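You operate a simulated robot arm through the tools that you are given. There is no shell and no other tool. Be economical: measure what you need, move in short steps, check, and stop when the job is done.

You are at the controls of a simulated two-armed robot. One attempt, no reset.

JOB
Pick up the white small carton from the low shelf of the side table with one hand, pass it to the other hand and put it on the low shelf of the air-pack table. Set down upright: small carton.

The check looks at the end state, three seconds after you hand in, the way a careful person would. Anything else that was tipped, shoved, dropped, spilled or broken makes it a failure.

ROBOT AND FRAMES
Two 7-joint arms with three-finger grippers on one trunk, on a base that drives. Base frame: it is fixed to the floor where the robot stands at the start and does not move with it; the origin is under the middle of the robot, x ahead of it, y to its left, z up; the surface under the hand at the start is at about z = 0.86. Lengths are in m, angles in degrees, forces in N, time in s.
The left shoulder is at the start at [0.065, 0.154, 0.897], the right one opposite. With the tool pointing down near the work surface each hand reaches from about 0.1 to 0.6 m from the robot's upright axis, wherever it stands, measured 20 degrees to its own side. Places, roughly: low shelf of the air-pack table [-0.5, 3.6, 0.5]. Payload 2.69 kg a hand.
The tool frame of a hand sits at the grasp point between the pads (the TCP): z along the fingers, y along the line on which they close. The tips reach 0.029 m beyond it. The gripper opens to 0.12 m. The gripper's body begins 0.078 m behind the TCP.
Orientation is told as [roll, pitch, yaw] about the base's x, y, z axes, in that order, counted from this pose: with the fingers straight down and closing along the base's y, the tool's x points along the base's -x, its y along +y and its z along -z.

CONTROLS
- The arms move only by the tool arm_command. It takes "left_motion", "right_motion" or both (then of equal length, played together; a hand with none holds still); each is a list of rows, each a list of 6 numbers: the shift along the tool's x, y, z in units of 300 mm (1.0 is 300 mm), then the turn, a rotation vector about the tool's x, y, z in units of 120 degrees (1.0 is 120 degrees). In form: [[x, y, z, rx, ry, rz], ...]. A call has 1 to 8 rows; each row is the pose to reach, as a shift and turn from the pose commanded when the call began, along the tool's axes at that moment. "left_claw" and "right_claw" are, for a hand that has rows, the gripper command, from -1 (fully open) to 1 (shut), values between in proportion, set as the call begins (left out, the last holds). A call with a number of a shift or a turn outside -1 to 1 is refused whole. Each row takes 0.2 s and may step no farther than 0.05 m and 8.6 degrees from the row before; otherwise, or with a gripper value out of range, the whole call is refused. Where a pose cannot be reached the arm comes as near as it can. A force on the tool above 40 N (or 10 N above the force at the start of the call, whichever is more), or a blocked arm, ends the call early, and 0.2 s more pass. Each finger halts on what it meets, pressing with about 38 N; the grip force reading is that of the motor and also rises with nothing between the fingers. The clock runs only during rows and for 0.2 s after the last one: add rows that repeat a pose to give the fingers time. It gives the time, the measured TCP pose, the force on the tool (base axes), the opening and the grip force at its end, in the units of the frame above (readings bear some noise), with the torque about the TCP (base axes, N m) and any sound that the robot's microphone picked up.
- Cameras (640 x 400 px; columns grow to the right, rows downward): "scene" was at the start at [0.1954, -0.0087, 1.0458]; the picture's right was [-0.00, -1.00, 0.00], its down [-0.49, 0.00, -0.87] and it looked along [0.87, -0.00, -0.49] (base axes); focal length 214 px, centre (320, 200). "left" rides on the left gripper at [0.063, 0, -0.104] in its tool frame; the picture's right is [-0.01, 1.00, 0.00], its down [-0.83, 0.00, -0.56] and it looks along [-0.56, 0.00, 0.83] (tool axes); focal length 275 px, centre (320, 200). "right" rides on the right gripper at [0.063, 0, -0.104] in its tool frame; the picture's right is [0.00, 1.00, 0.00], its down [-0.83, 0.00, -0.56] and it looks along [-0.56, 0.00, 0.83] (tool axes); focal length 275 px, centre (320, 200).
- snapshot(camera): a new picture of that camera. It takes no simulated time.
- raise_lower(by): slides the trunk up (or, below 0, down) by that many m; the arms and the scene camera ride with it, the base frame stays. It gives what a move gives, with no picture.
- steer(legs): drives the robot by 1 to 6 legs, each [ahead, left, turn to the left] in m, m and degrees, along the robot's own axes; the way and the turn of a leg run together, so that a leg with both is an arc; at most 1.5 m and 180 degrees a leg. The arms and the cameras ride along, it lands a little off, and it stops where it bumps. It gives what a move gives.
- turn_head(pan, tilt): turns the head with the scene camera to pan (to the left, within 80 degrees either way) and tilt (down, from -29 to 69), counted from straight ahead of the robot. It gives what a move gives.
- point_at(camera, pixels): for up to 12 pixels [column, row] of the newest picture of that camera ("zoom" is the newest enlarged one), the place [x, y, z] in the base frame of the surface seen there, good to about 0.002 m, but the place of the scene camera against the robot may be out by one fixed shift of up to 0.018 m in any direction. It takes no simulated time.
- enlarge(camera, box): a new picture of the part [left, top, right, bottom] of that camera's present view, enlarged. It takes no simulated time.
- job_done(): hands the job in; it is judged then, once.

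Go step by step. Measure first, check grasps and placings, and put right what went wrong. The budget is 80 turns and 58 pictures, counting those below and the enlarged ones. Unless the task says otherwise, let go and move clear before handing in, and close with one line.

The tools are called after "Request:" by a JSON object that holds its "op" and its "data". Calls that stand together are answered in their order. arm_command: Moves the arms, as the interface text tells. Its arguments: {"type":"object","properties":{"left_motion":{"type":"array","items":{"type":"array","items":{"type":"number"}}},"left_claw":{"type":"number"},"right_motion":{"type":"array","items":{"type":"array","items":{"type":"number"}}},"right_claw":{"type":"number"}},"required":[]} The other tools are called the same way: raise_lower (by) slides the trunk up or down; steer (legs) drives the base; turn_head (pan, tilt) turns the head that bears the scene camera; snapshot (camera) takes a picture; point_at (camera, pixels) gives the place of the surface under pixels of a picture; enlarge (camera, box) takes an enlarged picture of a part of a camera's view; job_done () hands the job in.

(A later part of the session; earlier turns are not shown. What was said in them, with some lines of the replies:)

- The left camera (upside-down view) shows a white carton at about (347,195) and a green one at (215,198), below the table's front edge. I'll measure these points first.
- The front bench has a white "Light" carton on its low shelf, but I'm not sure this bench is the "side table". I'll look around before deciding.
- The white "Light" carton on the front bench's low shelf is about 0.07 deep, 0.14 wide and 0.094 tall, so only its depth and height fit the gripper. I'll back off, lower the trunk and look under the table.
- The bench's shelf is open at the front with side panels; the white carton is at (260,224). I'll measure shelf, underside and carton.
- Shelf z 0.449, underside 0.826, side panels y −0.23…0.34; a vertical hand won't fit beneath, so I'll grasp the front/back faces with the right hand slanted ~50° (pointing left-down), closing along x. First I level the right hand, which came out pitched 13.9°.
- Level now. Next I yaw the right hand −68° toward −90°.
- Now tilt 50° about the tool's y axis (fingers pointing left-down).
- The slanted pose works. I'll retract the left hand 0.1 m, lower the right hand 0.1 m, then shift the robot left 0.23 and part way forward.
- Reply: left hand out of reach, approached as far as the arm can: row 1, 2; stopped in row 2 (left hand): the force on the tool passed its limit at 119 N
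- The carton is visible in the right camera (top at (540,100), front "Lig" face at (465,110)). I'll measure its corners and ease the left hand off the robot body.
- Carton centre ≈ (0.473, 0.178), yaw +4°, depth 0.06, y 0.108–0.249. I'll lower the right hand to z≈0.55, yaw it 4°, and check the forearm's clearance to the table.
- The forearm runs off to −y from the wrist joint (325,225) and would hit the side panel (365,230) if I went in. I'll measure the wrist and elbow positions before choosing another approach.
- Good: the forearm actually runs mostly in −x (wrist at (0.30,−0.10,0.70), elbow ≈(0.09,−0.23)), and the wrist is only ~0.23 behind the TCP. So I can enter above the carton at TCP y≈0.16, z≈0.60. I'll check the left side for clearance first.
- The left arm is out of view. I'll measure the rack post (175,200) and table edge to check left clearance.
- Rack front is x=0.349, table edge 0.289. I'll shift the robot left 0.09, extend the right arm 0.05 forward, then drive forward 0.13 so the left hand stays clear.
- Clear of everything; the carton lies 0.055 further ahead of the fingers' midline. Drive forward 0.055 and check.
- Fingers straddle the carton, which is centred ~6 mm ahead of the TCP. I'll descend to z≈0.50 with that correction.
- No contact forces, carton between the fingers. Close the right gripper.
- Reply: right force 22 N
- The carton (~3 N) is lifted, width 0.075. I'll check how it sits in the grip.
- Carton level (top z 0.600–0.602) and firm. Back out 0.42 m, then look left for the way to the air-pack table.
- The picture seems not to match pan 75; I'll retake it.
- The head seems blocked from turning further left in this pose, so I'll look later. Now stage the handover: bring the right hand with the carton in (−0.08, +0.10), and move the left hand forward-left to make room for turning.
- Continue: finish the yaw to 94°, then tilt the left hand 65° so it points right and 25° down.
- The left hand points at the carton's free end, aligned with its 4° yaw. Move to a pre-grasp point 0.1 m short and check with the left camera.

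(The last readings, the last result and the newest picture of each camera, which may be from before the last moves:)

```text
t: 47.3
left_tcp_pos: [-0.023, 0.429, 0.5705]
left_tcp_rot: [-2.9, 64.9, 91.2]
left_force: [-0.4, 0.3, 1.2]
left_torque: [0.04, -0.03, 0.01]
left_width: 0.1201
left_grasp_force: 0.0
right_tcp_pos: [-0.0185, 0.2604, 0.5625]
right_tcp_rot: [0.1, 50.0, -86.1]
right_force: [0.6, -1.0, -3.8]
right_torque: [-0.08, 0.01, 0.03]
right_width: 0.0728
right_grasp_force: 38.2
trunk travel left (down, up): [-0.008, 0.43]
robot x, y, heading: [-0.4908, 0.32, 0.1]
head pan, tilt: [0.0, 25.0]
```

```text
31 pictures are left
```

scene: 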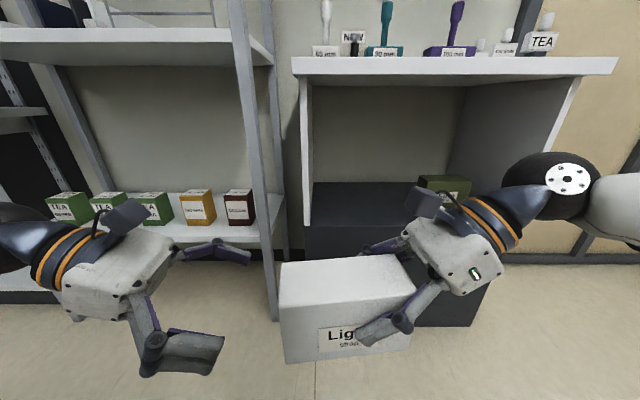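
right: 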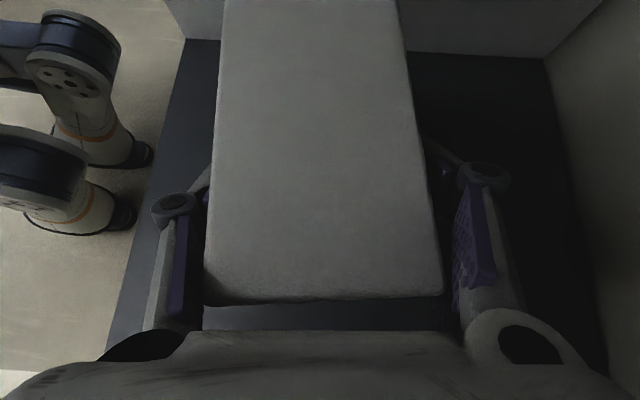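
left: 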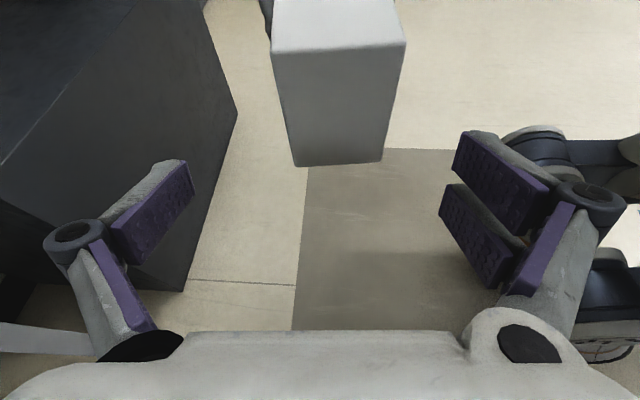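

I'll measure the carton's end face in the left camera.

Request:
{"op": "point_at", "data": {"camera": "left", "pixels": [[278, 60], [398, 50], [378, 155], [300, 160], [340, 105], [335, 35], [280, 40], [395, 30]]}}

```text
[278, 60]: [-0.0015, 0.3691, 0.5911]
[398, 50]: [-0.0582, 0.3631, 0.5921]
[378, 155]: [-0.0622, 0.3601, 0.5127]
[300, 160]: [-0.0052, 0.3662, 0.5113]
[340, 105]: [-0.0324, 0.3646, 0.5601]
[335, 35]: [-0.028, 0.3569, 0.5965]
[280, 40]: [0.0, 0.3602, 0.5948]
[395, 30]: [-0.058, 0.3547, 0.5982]
```

End face centre (−0.031, 0.365, 0.552), depth ~0.062, yaw ~6°. Advance the left hand to TCP (−0.027, 0.330, 0.560), straddling the free end while staying off the right fingertips.

Request:
{"op": "arm_command", "data": {"left_motion": [[0.036, 0.012, 0.104, 0.004, 0, -0.002], [0.072, 0.024, 0.208, 0.008, 0, -0.004], [0.108, 0.036, 0.312, 0.011, 0, -0.005], [0.108, 0.036, 0.312, 0.011, 0, -0.005]]}}

Request:
{"op": "snapshot", "data": {"camera": "left"}}

Request:
{"op": "enlarge", "data": {"camera": "scene", "box": [120, 160, 500, 398]}}

```text
t: 48.3
left_tcp_pos: [-0.0299, 0.3312, 0.5606]
left_tcp_rot: [-2.9, 65.0, 92.5]
left_force: [-1.4, 1.2, -0.7]
left_torque: [-0.01, -0.03, 0.03]
left_width: 0.1199
left_grasp_force: 0.0
right_tcp_pos: [-0.0198, 0.2596, 0.5638]
right_tcp_rot: [0.1, 50.0, -86.0]
right_force: [0.4, -0.3, -3.8]
right_torque: [-0.1, -0.04, 0.02]
right_width: 0.073
right_grasp_force: 37.3
trunk travel left (down, up): [-0.008, 0.43]
robot x, y, heading: [-0.4867, 0.3215, 0.0]
head pan, tilt: [0.0, 25.0]
```

```text
30 pictures are left
```

left: 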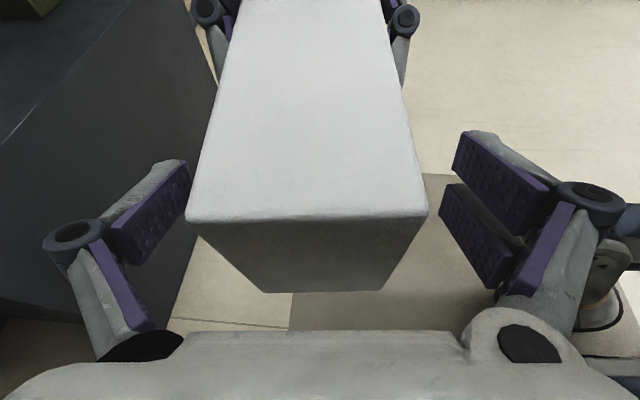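

```text
1.68 times, centred on (310, 279) of scene
```

zoom: 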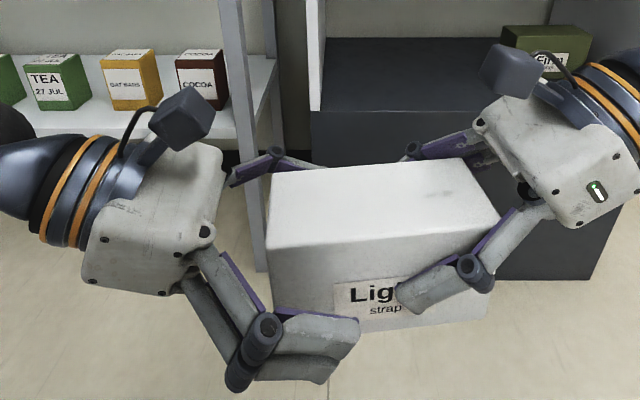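

Left hand straddles the end; to keep the fingertips from meeting I'll back off 8 mm, centre 3 mm, then close the left gripper.

Request:
{"op": "arm_command", "data": {"left_motion": [[0, -0.01, -0.027, 0, 0, 0], [0, -0.01, -0.027, 0, 0, 0]]}}

Request:
{"op": "arm_command", "data": {"left_motion": [[0, 0, 0, 0, 0, 0], [0, 0, 0, 0, 0, 0], [0, 0, 0, 0, 0, 0], [0, 0, 0, 0, 0, 0]], "left_claw": 1}}

Request:
{"op": "enlarge", "data": {"camera": "scene", "box": [120, 160, 500, 398]}}

```text
t: 48.9
left_tcp_pos: [-0.0261, 0.3387, 0.5637]
left_tcp_rot: [-3.0, 65.0, 92.5]
left_force: [0.3, -0.5, -0.1]
left_torque: [0.02, 0.01, 0.02]
left_width: 0.1201
left_grasp_force: 0.0
right_tcp_pos: [-0.0195, 0.2604, 0.563]
right_tcp_rot: [0.2, 50.1, -86.1]
right_force: [0.5, -0.5, -3.1]
right_torque: [-0.07, -0.04, 0.01]
right_width: 0.0725
right_grasp_force: 37.9
trunk travel left (down, up): [-0.008, 0.43]
robot x, y, heading: [-0.4839, 0.32, 0.0]
head pan, tilt: [0.0, 25.0]
```

```text
t: 49.9
left_tcp_pos: [-0.0267, 0.3384, 0.5633]
left_tcp_rot: [-2.8, 64.9, 92.6]
left_force: [-7.7, 17.1, 3.0]
left_torque: [-0.38, 0.71, -0.01]
left_width: 0.0687
left_grasp_force: 38.1
right_tcp_pos: [-0.0184, 0.2596, 0.5624]
right_tcp_rot: [0.2, 50.1, -86.2]
right_force: [8.5, -17.6, -6.3]
right_torque: [0.0, -0.77, -0.47]
right_width: 0.0723
right_grasp_force: 37.9
trunk travel left (down, up): [-0.008, 0.43]
robot x, y, heading: [-0.4866, 0.3215, -0.0]
head pan, tilt: [0.0, 25.0]
```

```text
1.68 times, centred on (310, 279) of scene
```

zoom: 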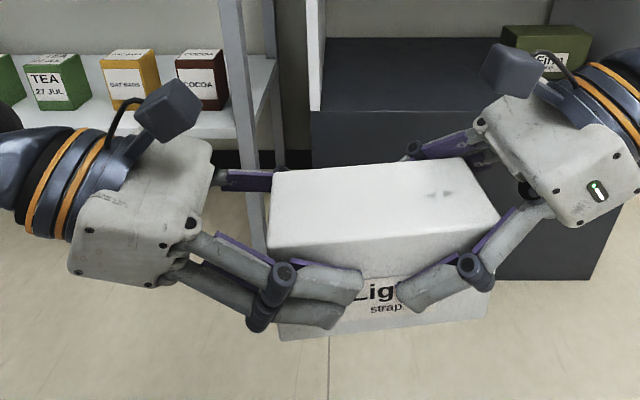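

Left grips at 0.069 with 38 N, fingertips clear of each other. Release the right hand and back it away along its fingers.

Request:
{"op": "arm_command", "data": {"right_motion": [[0, 0, 0, 0, 0, 0], [0, 0, 0, 0, 0, 0], [0, 0, 0, 0, 0, 0], [0, 0, 0, 0, 0, 0]], "right_claw": -1}}

Request:
{"op": "arm_command", "data": {"right_motion": [[0, 0, -0.13, 0, 0, 0], [0, 0, -0.26, 0, 0, 0], [0, 0, -0.39, 0, 0, 0], [0, 0, -0.52, 0, 0, 0], [0, 0, -0.52, 0, 0, 0]]}}

Request:
{"op": "snapshot", "data": {"camera": "scene"}}

Request:
{"op": "snapshot", "data": {"camera": "left"}}

```text
t: 50.9
left_tcp_pos: [-0.0271, 0.3394, 0.5638]
left_tcp_rot: [-3.0, 64.9, 92.5]
left_force: [0.5, 0.1, 0.4]
left_torque: [0.16, 0.02, 0.02]
left_width: 0.0678
left_grasp_force: 37.7
right_tcp_pos: [-0.0192, 0.2608, 0.5626]
right_tcp_rot: [0.0, 50.1, -85.9]
right_force: [-0.7, -0.3, 0.3]
right_torque: [-0.03, 0.04, 0.04]
right_width: 0.1201
right_grasp_force: 0.0
trunk travel left (down, up): [-0.008, 0.43]
robot x, y, heading: [-0.4859, 0.3178, -0.2]
head pan, tilt: [0.0, 25.0]
```

```text
t: 52.1
left_tcp_pos: [-0.0267, 0.3397, 0.5631]
left_tcp_rot: [-3.0, 64.9, 92.5]
left_force: [0.3, 0.4, -0.9]
left_torque: [0.19, 0.04, 0.0]
left_width: 0.0678
left_grasp_force: 37.9
right_tcp_pos: [-0.0104, 0.1412, 0.6631]
right_tcp_rot: [0.1, 50.0, -86.0]
right_force: [-0.3, 0.2, 0.4]
right_torque: [-0.03, -0.02, 0.01]
right_width: 0.1198
right_grasp_force: 0.2
trunk travel left (down, up): [-0.008, 0.43]
robot x, y, heading: [-0.4869, 0.3177, -0.2]
head pan, tilt: [0.0, 25.0]
```

```text
27 pictures are left
```

scene: 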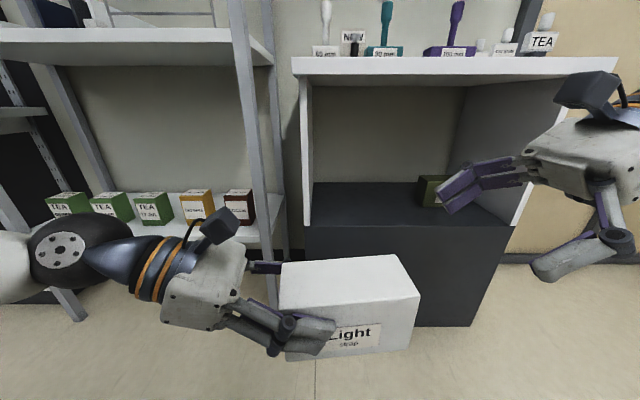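

```text
26 pictures are left
```

left: 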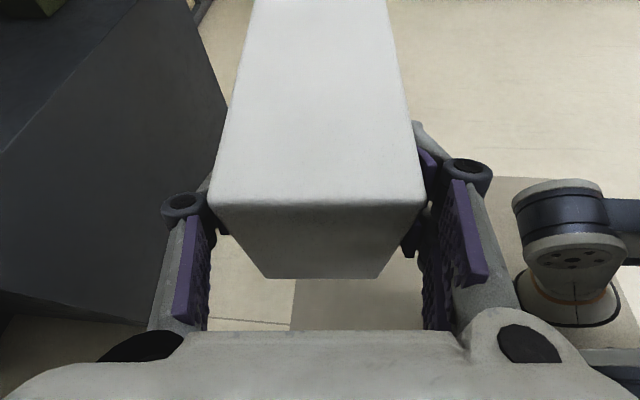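

The carton is now held by the left hand alone, level. Before driving I need to see leftward; try the head again.

Request:
{"op": "turn_head", "data": {"pan": 70, "tilt": 15}}

Request:
{"op": "snapshot", "data": {"camera": "scene"}}

```text
t: 53.5
left_tcp_pos: [-0.027, 0.339, 0.5645]
left_tcp_rot: [-3.0, 65.1, 92.5]
left_force: [0.3, -0.5, -0.1]
left_torque: [0.17, 0.05, -0.05]
left_width: 0.0674
left_grasp_force: 37.8
right_tcp_pos: [-0.0112, 0.1417, 0.6619]
right_tcp_rot: [0.1, 50.1, -86.1]
right_force: [-1.1, -0.4, -0.3]
right_torque: [-0.02, -0.03, 0.0]
right_width: 0.1199
right_grasp_force: 0.0
trunk travel left (down, up): [-0.008, 0.43]
robot x, y, heading: [-0.4845, 0.3184, -0.1]
head pan, tilt: [70.0, 15.0]
```

```text
25 pictures are left
```

scene: 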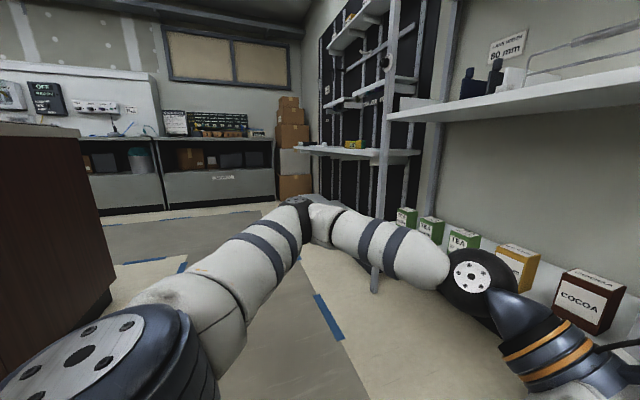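

Now the head turned. I'll measure the counter on the left and the far benches.

Request:
{"op": "point_at", "data": {"camera": "scene", "pixels": [[105, 290], [40, 250], [20, 130], [130, 205], [120, 160], [215, 195], [215, 160], [270, 190], [220, 140], [90, 190], [375, 280], [60, 160]]}}

Request:
{"op": "enlarge", "data": {"camera": "scene", "box": [0, 60, 320, 260]}}

```text
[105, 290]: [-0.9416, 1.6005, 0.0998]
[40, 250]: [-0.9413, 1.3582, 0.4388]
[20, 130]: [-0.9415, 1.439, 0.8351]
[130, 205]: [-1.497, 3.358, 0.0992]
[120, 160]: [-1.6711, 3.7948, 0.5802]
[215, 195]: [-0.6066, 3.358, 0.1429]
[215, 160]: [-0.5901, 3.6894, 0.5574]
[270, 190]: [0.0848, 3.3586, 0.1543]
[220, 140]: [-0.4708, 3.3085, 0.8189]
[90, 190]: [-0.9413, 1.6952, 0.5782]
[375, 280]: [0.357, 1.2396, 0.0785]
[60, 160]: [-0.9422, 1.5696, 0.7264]
```

```text
2.00 times, centred on (160, 160) of scene
```

zoom: 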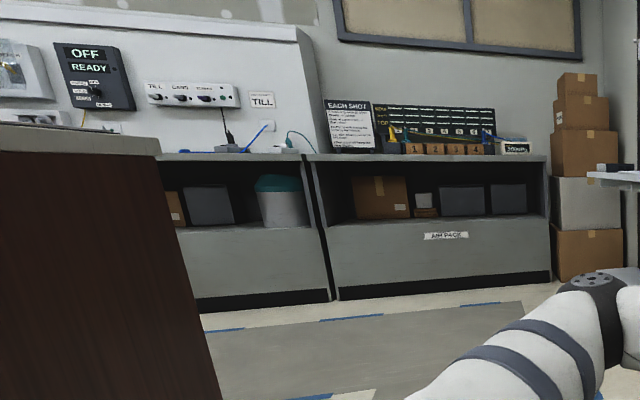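

The AIR PACK table is ahead-left: front y≈3.36, top z≈0.82, x≈−1.15…0.1, with low shelf between. Counter face at x=−0.94 and rack at x=0.349 make a corridor. I'll turn left in it, centred around x≈−0.29.

Request:
{"op": "steer", "data": {"legs": [[0.12, 0, 0], [0, 0, 90], [0, -0.07, 0]]}}

Request:
{"op": "turn_head", "data": {"pan": 0, "tilt": 15}}

Request:
{"op": "snapshot", "data": {"camera": "scene"}}

```text
t: 59.4
left_tcp_pos: [-0.3191, 0.7783, 0.5648]
left_tcp_rot: [-3.0, 65.1, -177.0]
left_force: [0.9, -0.5, 0.4]
left_torque: [-0.02, 0.15, -0.01]
left_width: 0.0677
left_grasp_force: 37.9
right_tcp_pos: [-0.1216, 0.7958, 0.6616]
right_tcp_rot: [0.1, 50.0, 4.5]
right_force: [0.0, -0.3, 0.6]
right_torque: [-0.02, -0.01, 0.04]
right_width: 0.1199
right_grasp_force: 0.1
trunk travel left (down, up): [-0.008, 0.43]
robot x, y, heading: [-0.2935, 0.3236, 90.3]
head pan, tilt: [70.0, 15.0]
```

```text
t: 60.8
left_tcp_pos: [-0.3199, 0.7801, 0.5631]
left_tcp_rot: [-3.0, 65.0, -177.0]
left_force: [0.2, 0.4, 0.1]
left_torque: [-0.01, 0.18, -0.05]
left_width: 0.0678
left_grasp_force: 38.3
right_tcp_pos: [-0.1217, 0.7968, 0.6627]
right_tcp_rot: [0.1, 50.0, 4.5]
right_force: [-0.3, -0.5, -0.4]
right_torque: [0.01, 0.01, 0.01]
right_width: 0.1202
right_grasp_force: 0.0
trunk travel left (down, up): [-0.008, 0.43]
robot x, y, heading: [-0.2934, 0.3233, 90.7]
head pan, tilt: [0.0, 15.0]
```

```text
23 pictures are left
```

scene: 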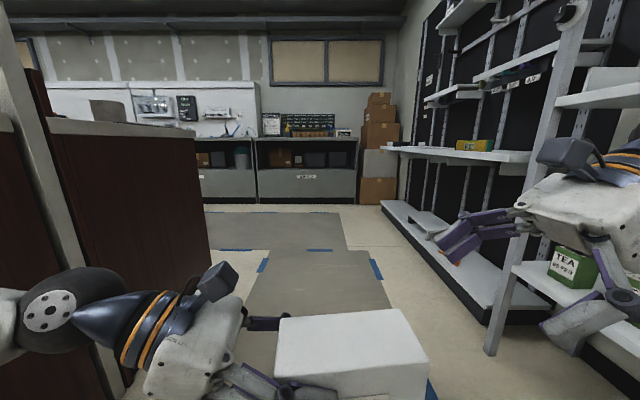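

I'll measure the passage ahead: counter panel and post at left, rack parts at right.

Request:
{"op": "point_at", "data": {"camera": "scene", "pixels": [[50, 180], [20, 300], [160, 200], [205, 240], [100, 340], [384, 147], [500, 155], [400, 215], [500, 320], [60, 270], [550, 100]]}}

Request:
{"op": "enlarge", "data": {"camera": "scene", "box": [190, 80, 410, 220]}}

```text
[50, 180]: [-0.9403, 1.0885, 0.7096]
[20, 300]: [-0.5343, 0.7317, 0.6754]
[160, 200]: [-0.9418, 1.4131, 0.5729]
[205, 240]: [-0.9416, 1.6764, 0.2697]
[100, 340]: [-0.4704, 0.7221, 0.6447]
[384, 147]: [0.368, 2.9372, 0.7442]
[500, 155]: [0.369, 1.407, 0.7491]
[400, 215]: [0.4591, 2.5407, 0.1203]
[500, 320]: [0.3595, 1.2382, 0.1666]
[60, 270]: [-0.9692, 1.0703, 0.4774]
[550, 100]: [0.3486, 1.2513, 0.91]
```

```text
2.86 times, centred on (300, 150) of scene
```

zoom: 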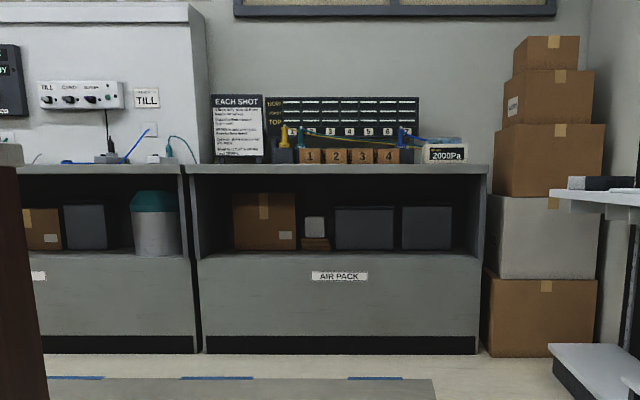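

The corridor (x −0.94…0.35) is clear. Drive ahead 1.9 m and look at the AIR PACK shelf.

Request:
{"op": "steer", "data": {"legs": [[1.0, 0, 0], [0.9, 0, 0]]}}

Request:
{"op": "snapshot", "data": {"camera": "scene"}}

```text
t: 70.5
left_tcp_pos: [-0.3577, 2.704, 0.5639]
left_tcp_rot: [-3.0, 65.0, -176.2]
left_force: [0.8, 0.1, 0.2]
left_torque: [-0.02, 0.15, -0.02]
left_width: 0.0678
left_grasp_force: 38.3
right_tcp_pos: [-0.1596, 2.7244, 0.6622]
right_tcp_rot: [0.1, 50.2, 5.3]
right_force: [0.1, -0.2, -0.6]
right_torque: [0.0, -0.01, -0.04]
right_width: 0.12
right_grasp_force: 0.1
trunk travel left (down, up): [-0.008, 0.43]
robot x, y, heading: [-0.3267, 2.2491, 91.3]
head pan, tilt: [0.0, 15.0]
```

```text
21 pictures are left
```

scene: 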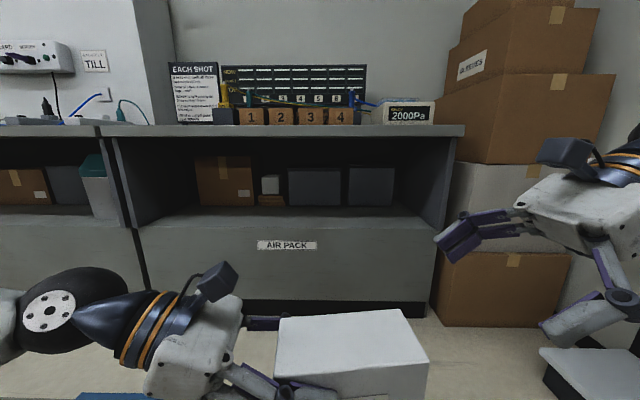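

Items stand toward the back of the shelf; I'll measure the shelf's front edge, its free front strip and the item positions.

Request:
{"op": "point_at", "data": {"camera": "scene", "pixels": [[270, 222], [270, 211], [225, 200], [270, 198], [315, 200], [370, 200], [418, 215], [150, 215], [340, 212], [290, 145], [290, 132], [423, 205]]}}

Request:
{"op": "enlarge", "data": {"camera": "scene", "box": [110, 115, 470, 260]}}

```text
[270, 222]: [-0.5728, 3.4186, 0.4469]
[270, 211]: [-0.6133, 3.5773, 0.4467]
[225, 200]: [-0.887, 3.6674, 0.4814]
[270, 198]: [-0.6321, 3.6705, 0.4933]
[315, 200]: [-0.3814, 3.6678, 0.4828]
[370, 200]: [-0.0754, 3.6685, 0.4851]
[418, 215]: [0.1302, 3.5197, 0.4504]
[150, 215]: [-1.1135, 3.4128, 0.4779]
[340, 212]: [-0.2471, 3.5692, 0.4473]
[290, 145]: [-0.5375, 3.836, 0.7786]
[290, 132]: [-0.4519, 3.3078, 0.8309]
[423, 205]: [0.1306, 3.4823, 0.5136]
```

```text
1.78 times, centred on (290, 188) of scene
```

zoom: 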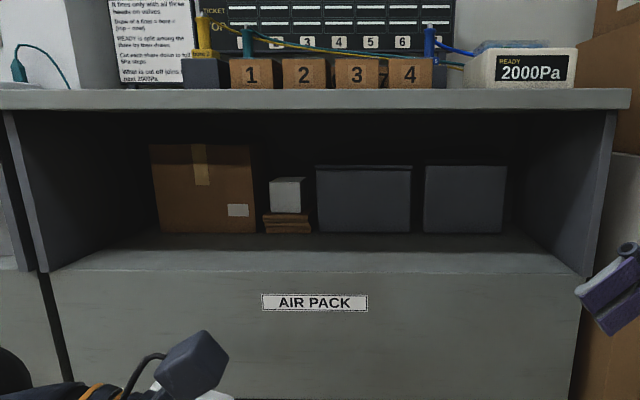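

The shelf (z 0.4465) has a free front strip y 3.36–3.667 across its full width, so the carton can go in as held. First retract, lower and close the right hand, then drive left 0.15 and ahead 0.55.

Request:
{"op": "arm_command", "data": {"right_motion": [[-0.035, -0.133, 0.041, 0, 0, 0], [-0.07, -0.266, 0.083, 0, 0, 0], [-0.104, -0.4, 0.124, 0, 0, 0], [-0.139, -0.532, 0.166, 0, 0, 0], [-0.174, -0.665, 0.207, 0, 0, 0], [-0.174, -0.665, 0.207, 0, 0, 0]], "right_claw": 0.5}}

Request:
{"op": "steer", "data": {"legs": [[0, 0.15, -1.3], [0.55, 0, 0]]}}

Request:
{"op": "snapshot", "data": {"camera": "scene"}}

```text
t: 71.9
left_tcp_pos: [-0.3574, 2.7044, 0.5637]
left_tcp_rot: [-3.0, 64.9, -176.2]
left_force: [-0.1, 0.3, 0.5]
left_torque: [-0.02, 0.2, 0.01]
left_width: 0.0676
left_grasp_force: 38.2
right_tcp_pos: [-0.1502, 2.53, 0.5844]
right_tcp_rot: [0.0, 50.2, 5.3]
right_force: [-0.6, 0.2, -0.8]
right_torque: [-0.02, 0.02, 0.01]
right_width: 0.0299
right_grasp_force: 0.0
right hand out of reach, approached as far as the arm can: row 5, 6
trunk travel left (down, up): [-0.008, 0.43]
robot x, y, heading: [-0.3272, 2.2451, 91.6]
head pan, tilt: [0.0, 15.0]
```

```text
t: 76.4
left_tcp_pos: [-0.4941, 3.2474, 0.5636]
left_tcp_rot: [-3.0, 64.9, -177.5]
left_force: [0.8, -0.4, 0.2]
left_torque: [0.0, 0.18, 0.04]
left_width: 0.0674
left_grasp_force: 37.9
right_tcp_pos: [-0.2922, 3.0687, 0.5853]
right_tcp_rot: [0.0, 50.2, 3.9]
right_force: [0.1, 0.3, -0.7]
right_torque: [0.01, -0.02, 0.0]
right_width: 0.0298
right_grasp_force: 0.1
trunk travel left (down, up): [-0.008, 0.43]
robot x, y, heading: [-0.474, 2.7869, 89.6]
head pan, tilt: [0.0, 15.0]
```

```text
19 pictures are left
```

scene: 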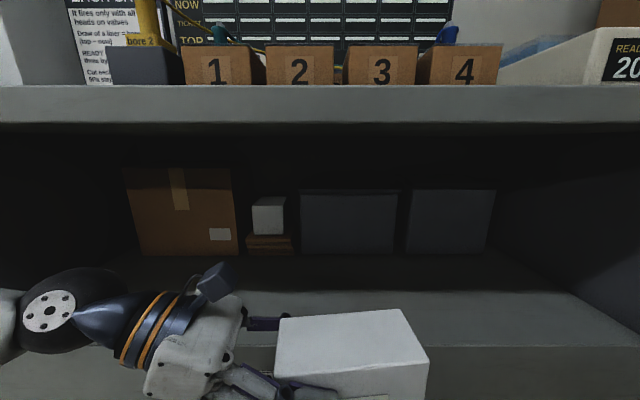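

Check the carton's level and the shelf edge from here.

Request:
{"op": "point_at", "data": {"camera": "scene", "pixels": [[285, 325], [395, 318], [420, 360], [285, 368], [350, 340], [480, 340], [480, 320], [560, 300], [320, 280], [300, 115], [300, 375]]}}

Request:
{"op": "snapshot", "data": {"camera": "left"}}

```text
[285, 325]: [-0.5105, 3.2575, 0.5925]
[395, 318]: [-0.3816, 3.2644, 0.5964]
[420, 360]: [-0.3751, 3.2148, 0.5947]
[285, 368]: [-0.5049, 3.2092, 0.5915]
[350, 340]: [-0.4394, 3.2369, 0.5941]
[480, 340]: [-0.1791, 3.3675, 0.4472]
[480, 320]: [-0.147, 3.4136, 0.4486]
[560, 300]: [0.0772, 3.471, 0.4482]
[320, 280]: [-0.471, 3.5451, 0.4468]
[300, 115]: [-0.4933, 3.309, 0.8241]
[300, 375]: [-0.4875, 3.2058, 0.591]
```

```text
18 pictures are left
```

left: 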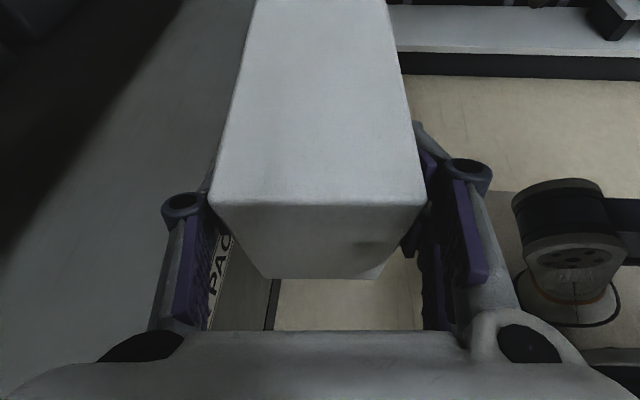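

Carton nearly level (left end 1.7° lower), bottom ~0.498, shelf 0.447. Drive ahead 0.21 so the carton is over the shelf at y≈3.46.

Request:
{"op": "steer", "data": {"legs": [[0.21, 0, 0]]}}

Request:
{"op": "arm_command", "data": {"left_motion": [[-0.04, 0.001, 0.019, 0, -0.007, 0], [-0.08, 0.002, 0.037, 0, -0.014, 0], [-0.12, 0.003, 0.056, 0, -0.014, 0], [-0.12, 0.003, 0.056, 0, -0.014, 0]]}}

Request:
{"op": "snapshot", "data": {"camera": "scene"}}

```text
t: 78.0
left_tcp_pos: [-0.4943, 3.4572, 0.563]
left_tcp_rot: [-3.0, 64.9, -177.6]
left_force: [-0.5, 0.8, -0.5]
left_torque: [-0.02, 0.17, 0.0]
left_width: 0.0675
left_grasp_force: 38.1
right_tcp_pos: [-0.2915, 3.279, 0.5853]
right_tcp_rot: [0.1, 50.1, 4.0]
right_force: [-0.2, -0.2, -0.1]
right_torque: [0.03, 0.0, 0.02]
right_width: 0.0301
right_grasp_force: 0.0
trunk travel left (down, up): [-0.008, 0.43]
robot x, y, heading: [-0.4742, 2.9993, 89.9]
head pan, tilt: [0.0, 15.0]
```

```text
t: 79.0
left_tcp_pos: [-0.4942, 3.4582, 0.5239]
left_tcp_rot: [-2.9, 63.3, -177.4]
left_force: [0.4, -0.6, 0.4]
left_torque: [-0.01, 0.16, -0.02]
left_width: 0.0676
left_grasp_force: 38.1
right_tcp_pos: [-0.2909, 3.2798, 0.5858]
right_tcp_rot: [0.0, 50.1, 3.9]
right_force: [-0.3, 0.1, -0.1]
right_torque: [0.01, -0.01, -0.02]
right_width: 0.0299
right_grasp_force: 0.0
trunk travel left (down, up): [-0.008, 0.43]
robot x, y, heading: [-0.4729, 2.9998, 90.0]
head pan, tilt: [0.0, 15.0]
```

```text
17 pictures are left
```

scene: 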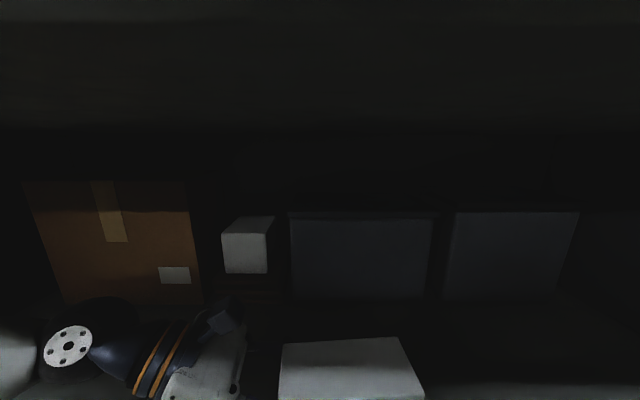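

Lowered 0.039 with no contact. I'll check remaining gap via the carton top.

Request:
{"op": "point_at", "data": {"camera": "scene", "pixels": [[290, 350], [395, 345], [410, 385], [290, 390], [350, 370], [450, 390], [450, 370], [500, 380]]}}

```text
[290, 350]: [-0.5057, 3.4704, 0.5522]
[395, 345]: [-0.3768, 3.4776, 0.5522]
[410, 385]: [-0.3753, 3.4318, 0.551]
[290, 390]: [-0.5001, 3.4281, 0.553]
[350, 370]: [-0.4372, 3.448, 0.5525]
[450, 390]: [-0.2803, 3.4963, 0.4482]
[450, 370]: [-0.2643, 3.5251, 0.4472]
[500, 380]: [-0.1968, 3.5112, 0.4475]
```

Level, with ~9 mm gap. Lower 10 mm gently.

Request:
{"op": "arm_command", "data": {"left_motion": [[-0.012, 0, 0.0057, 0, 0, 0], [-0.022, 0, 0.01, 0, 0, 0], [-0.03, 0, 0.0141, 0, 0, 0], [-0.03, 0, 0.0141, 0, 0, 0]]}}

Request:
{"op": "point_at", "data": {"camera": "scene", "pixels": [[350, 370]]}}

```text
t: 80.0
left_tcp_pos: [-0.4934, 3.4565, 0.5143]
left_tcp_rot: [-2.7, 63.3, -177.5]
left_force: [-0.1, -1.2, 0.2]
left_torque: [-0.08, 0.17, -0.01]
left_width: 0.0675
left_grasp_force: 37.7
right_tcp_pos: [-0.2907, 3.2789, 0.5855]
right_tcp_rot: [0.0, 50.1, 3.9]
right_force: [-0.1, 0.4, -0.5]
right_torque: [-0.01, 0.0, 0.02]
right_width: 0.0298
right_grasp_force: 0.0
trunk travel left (down, up): [-0.008, 0.43]
robot x, y, heading: [-0.4766, 2.9956, 89.6]
head pan, tilt: [0.0, 15.0]
```

```text
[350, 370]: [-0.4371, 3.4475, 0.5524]
```

Slight first touch perhaps; lower another 3 mm and watch the force.

Request:
{"op": "arm_command", "data": {"left_motion": [[-0.005, 0, 0.002, 0, 0, 0], [-0.009, 0, 0.004, 0, 0, 0], [-0.009, 0, 0.004, 0, 0, 0]]}}

Request:
{"op": "snapshot", "data": {"camera": "scene"}}

Request:
{"op": "point_at", "data": {"camera": "scene", "pixels": [[295, 365], [395, 360], [350, 380], [450, 390]]}}

```text
t: 80.8
left_tcp_pos: [-0.4943, 3.4571, 0.5125]
left_tcp_rot: [-3.0, 63.4, -177.5]
left_force: [2.1, 0.2, 6.2]
left_torque: [-0.19, -1.09, 0.12]
left_width: 0.0675
left_grasp_force: 38.2
right_tcp_pos: [-0.2909, 3.28, 0.5859]
right_tcp_rot: [0.1, 50.0, 3.9]
right_force: [-0.1, 0.5, 1.1]
right_torque: [0.0, 0.0, -0.01]
right_width: 0.0299
right_grasp_force: 0.1
trunk travel left (down, up): [-0.008, 0.43]
robot x, y, heading: [-0.4747, 2.9988, 89.6]
head pan, tilt: [0.0, 15.0]
```

```text
16 pictures are left
```

scene: 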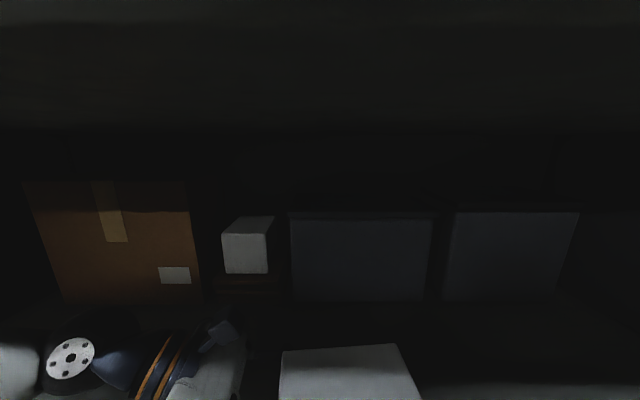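

```text
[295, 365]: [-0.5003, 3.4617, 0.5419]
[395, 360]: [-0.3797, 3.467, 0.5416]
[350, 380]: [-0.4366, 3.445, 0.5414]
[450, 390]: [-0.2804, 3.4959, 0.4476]
```

The carton stands level on the shelf (6 N support). Open the left gripper and withdraw along the fingers.

Request:
{"op": "arm_command", "data": {"left_motion": [[0, 0, 0, 0, 0, 0], [0, 0, 0, 0, 0, 0], [0, 0, 0, 0, 0, 0], [0, 0, 0, 0, 0, 0]], "left_claw": -1}}

Request:
{"op": "snapshot", "data": {"camera": "left"}}

```text
t: 81.8
left_tcp_pos: [-0.4945, 3.4564, 0.5116]
left_tcp_rot: [-2.8, 63.3, -177.5]
left_force: [1.3, -0.5, 0.5]
left_torque: [0.01, 0.0, 0.01]
left_width: 0.1201
left_grasp_force: 0.0
right_tcp_pos: [-0.2911, 3.2796, 0.5849]
right_tcp_rot: [0.0, 50.0, 3.9]
right_force: [-0.1, 0.4, 0.1]
right_torque: [-0.02, -0.03, 0.02]
right_width: 0.0298
right_grasp_force: 0.1
trunk travel left (down, up): [-0.008, 0.43]
robot x, y, heading: [-0.4744, 2.9989, 89.6]
head pan, tilt: [0.0, 15.0]
```

```text
15 pictures are left
```

left: 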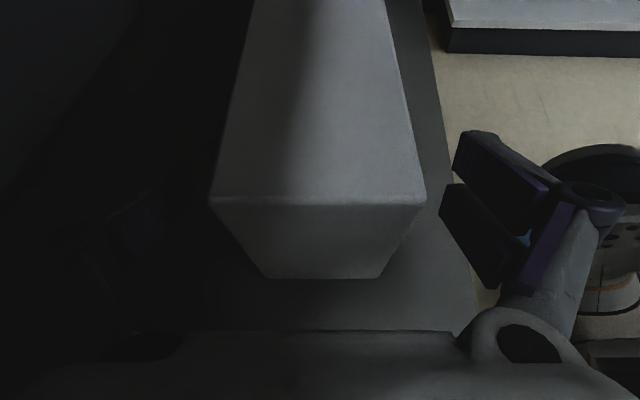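

Released cleanly. Withdraw 0.12 m along the fingers, then drive back and verify.

Request:
{"op": "arm_command", "data": {"left_motion": [[0, 0, -0.1, 0, 0, 0], [0, 0, -0.2, 0, 0, 0], [0, 0, -0.3, 0, 0, 0], [0, 0, -0.4, 0, 0, 0], [0, 0, -0.4, 0, 0, 0]]}}

Request:
{"op": "snapshot", "data": {"camera": "left"}}

```text
t: 83.0
left_tcp_pos: [-0.5998, 3.4457, 0.5653]
left_tcp_rot: [-2.8, 63.3, -177.4]
left_force: [0.1, -0.3, 0.7]
left_torque: [-0.03, 0.01, 0.0]
left_width: 0.12
left_grasp_force: 0.0
right_tcp_pos: [-0.2917, 3.2797, 0.5856]
right_tcp_rot: [-0.1, 50.1, 3.9]
right_force: [-0.2, -0.2, 0.6]
right_torque: [0.03, -0.02, 0.02]
right_width: 0.0301
right_grasp_force: 0.0
trunk travel left (down, up): [-0.008, 0.43]
robot x, y, heading: [-0.4784, 2.9968, 90.0]
head pan, tilt: [0.0, 15.0]
```

```text
14 pictures are left
```

left: 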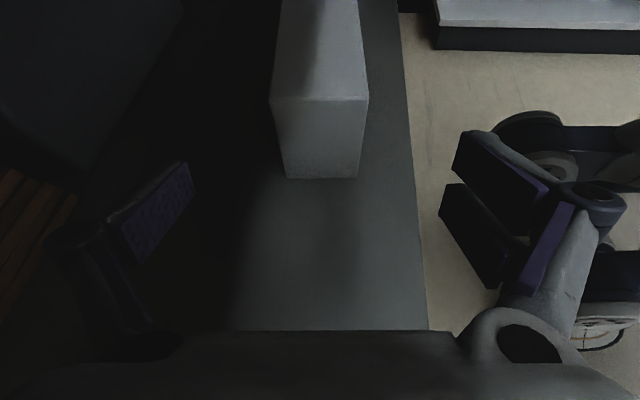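

The carton stands clear (end face at (320,140)); fingers are ~5 cm off its end, so backing straight out is safe.

Request:
{"op": "steer", "data": {"legs": [[-0.5, 0, 0]]}}

Request:
{"op": "snapshot", "data": {"camera": "scene"}}

Request:
{"op": "point_at", "data": {"camera": "scene", "pixels": [[320, 235], [340, 262]]}}

```text
t: 86.0
left_tcp_pos: [-0.6005, 2.9455, 0.5639]
left_tcp_rot: [-2.7, 63.3, -177.6]
left_force: [0.0, 0.6, -0.7]
left_torque: [0.01, 0.02, -0.04]
left_width: 0.1201
left_grasp_force: 0.1
right_tcp_pos: [-0.2912, 2.7771, 0.5859]
right_tcp_rot: [0.0, 50.1, 3.7]
right_force: [0.8, 0.6, -0.3]
right_torque: [-0.01, 0.01, -0.04]
right_width: 0.0301
right_grasp_force: 0.1
trunk travel left (down, up): [-0.008, 0.43]
robot x, y, heading: [-0.4766, 2.4975, 89.7]
head pan, tilt: [0.0, 15.0]
```

```text
13 pictures are left
```

scene: 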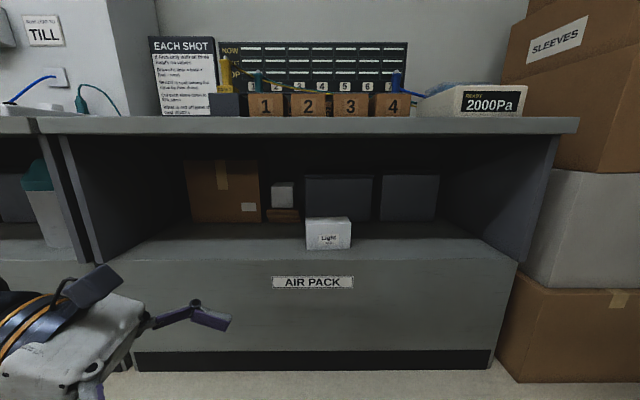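

```text
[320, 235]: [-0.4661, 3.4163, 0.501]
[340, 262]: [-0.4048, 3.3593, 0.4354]
```

The white carton stands upright on the air-pack table's low shelf (at (328,233)), 5 cm behind the front edge. Everything else is undisturbed and both hands are clear, so I'm handing in.

Request:
{"op": "job_done", "data": {}}

```text
The job is handed in.
```

The white "Light" carton was picked up with the right hand, passed to the left hand, and set upright on the low shelf of the air-pack table; the job is handed in.
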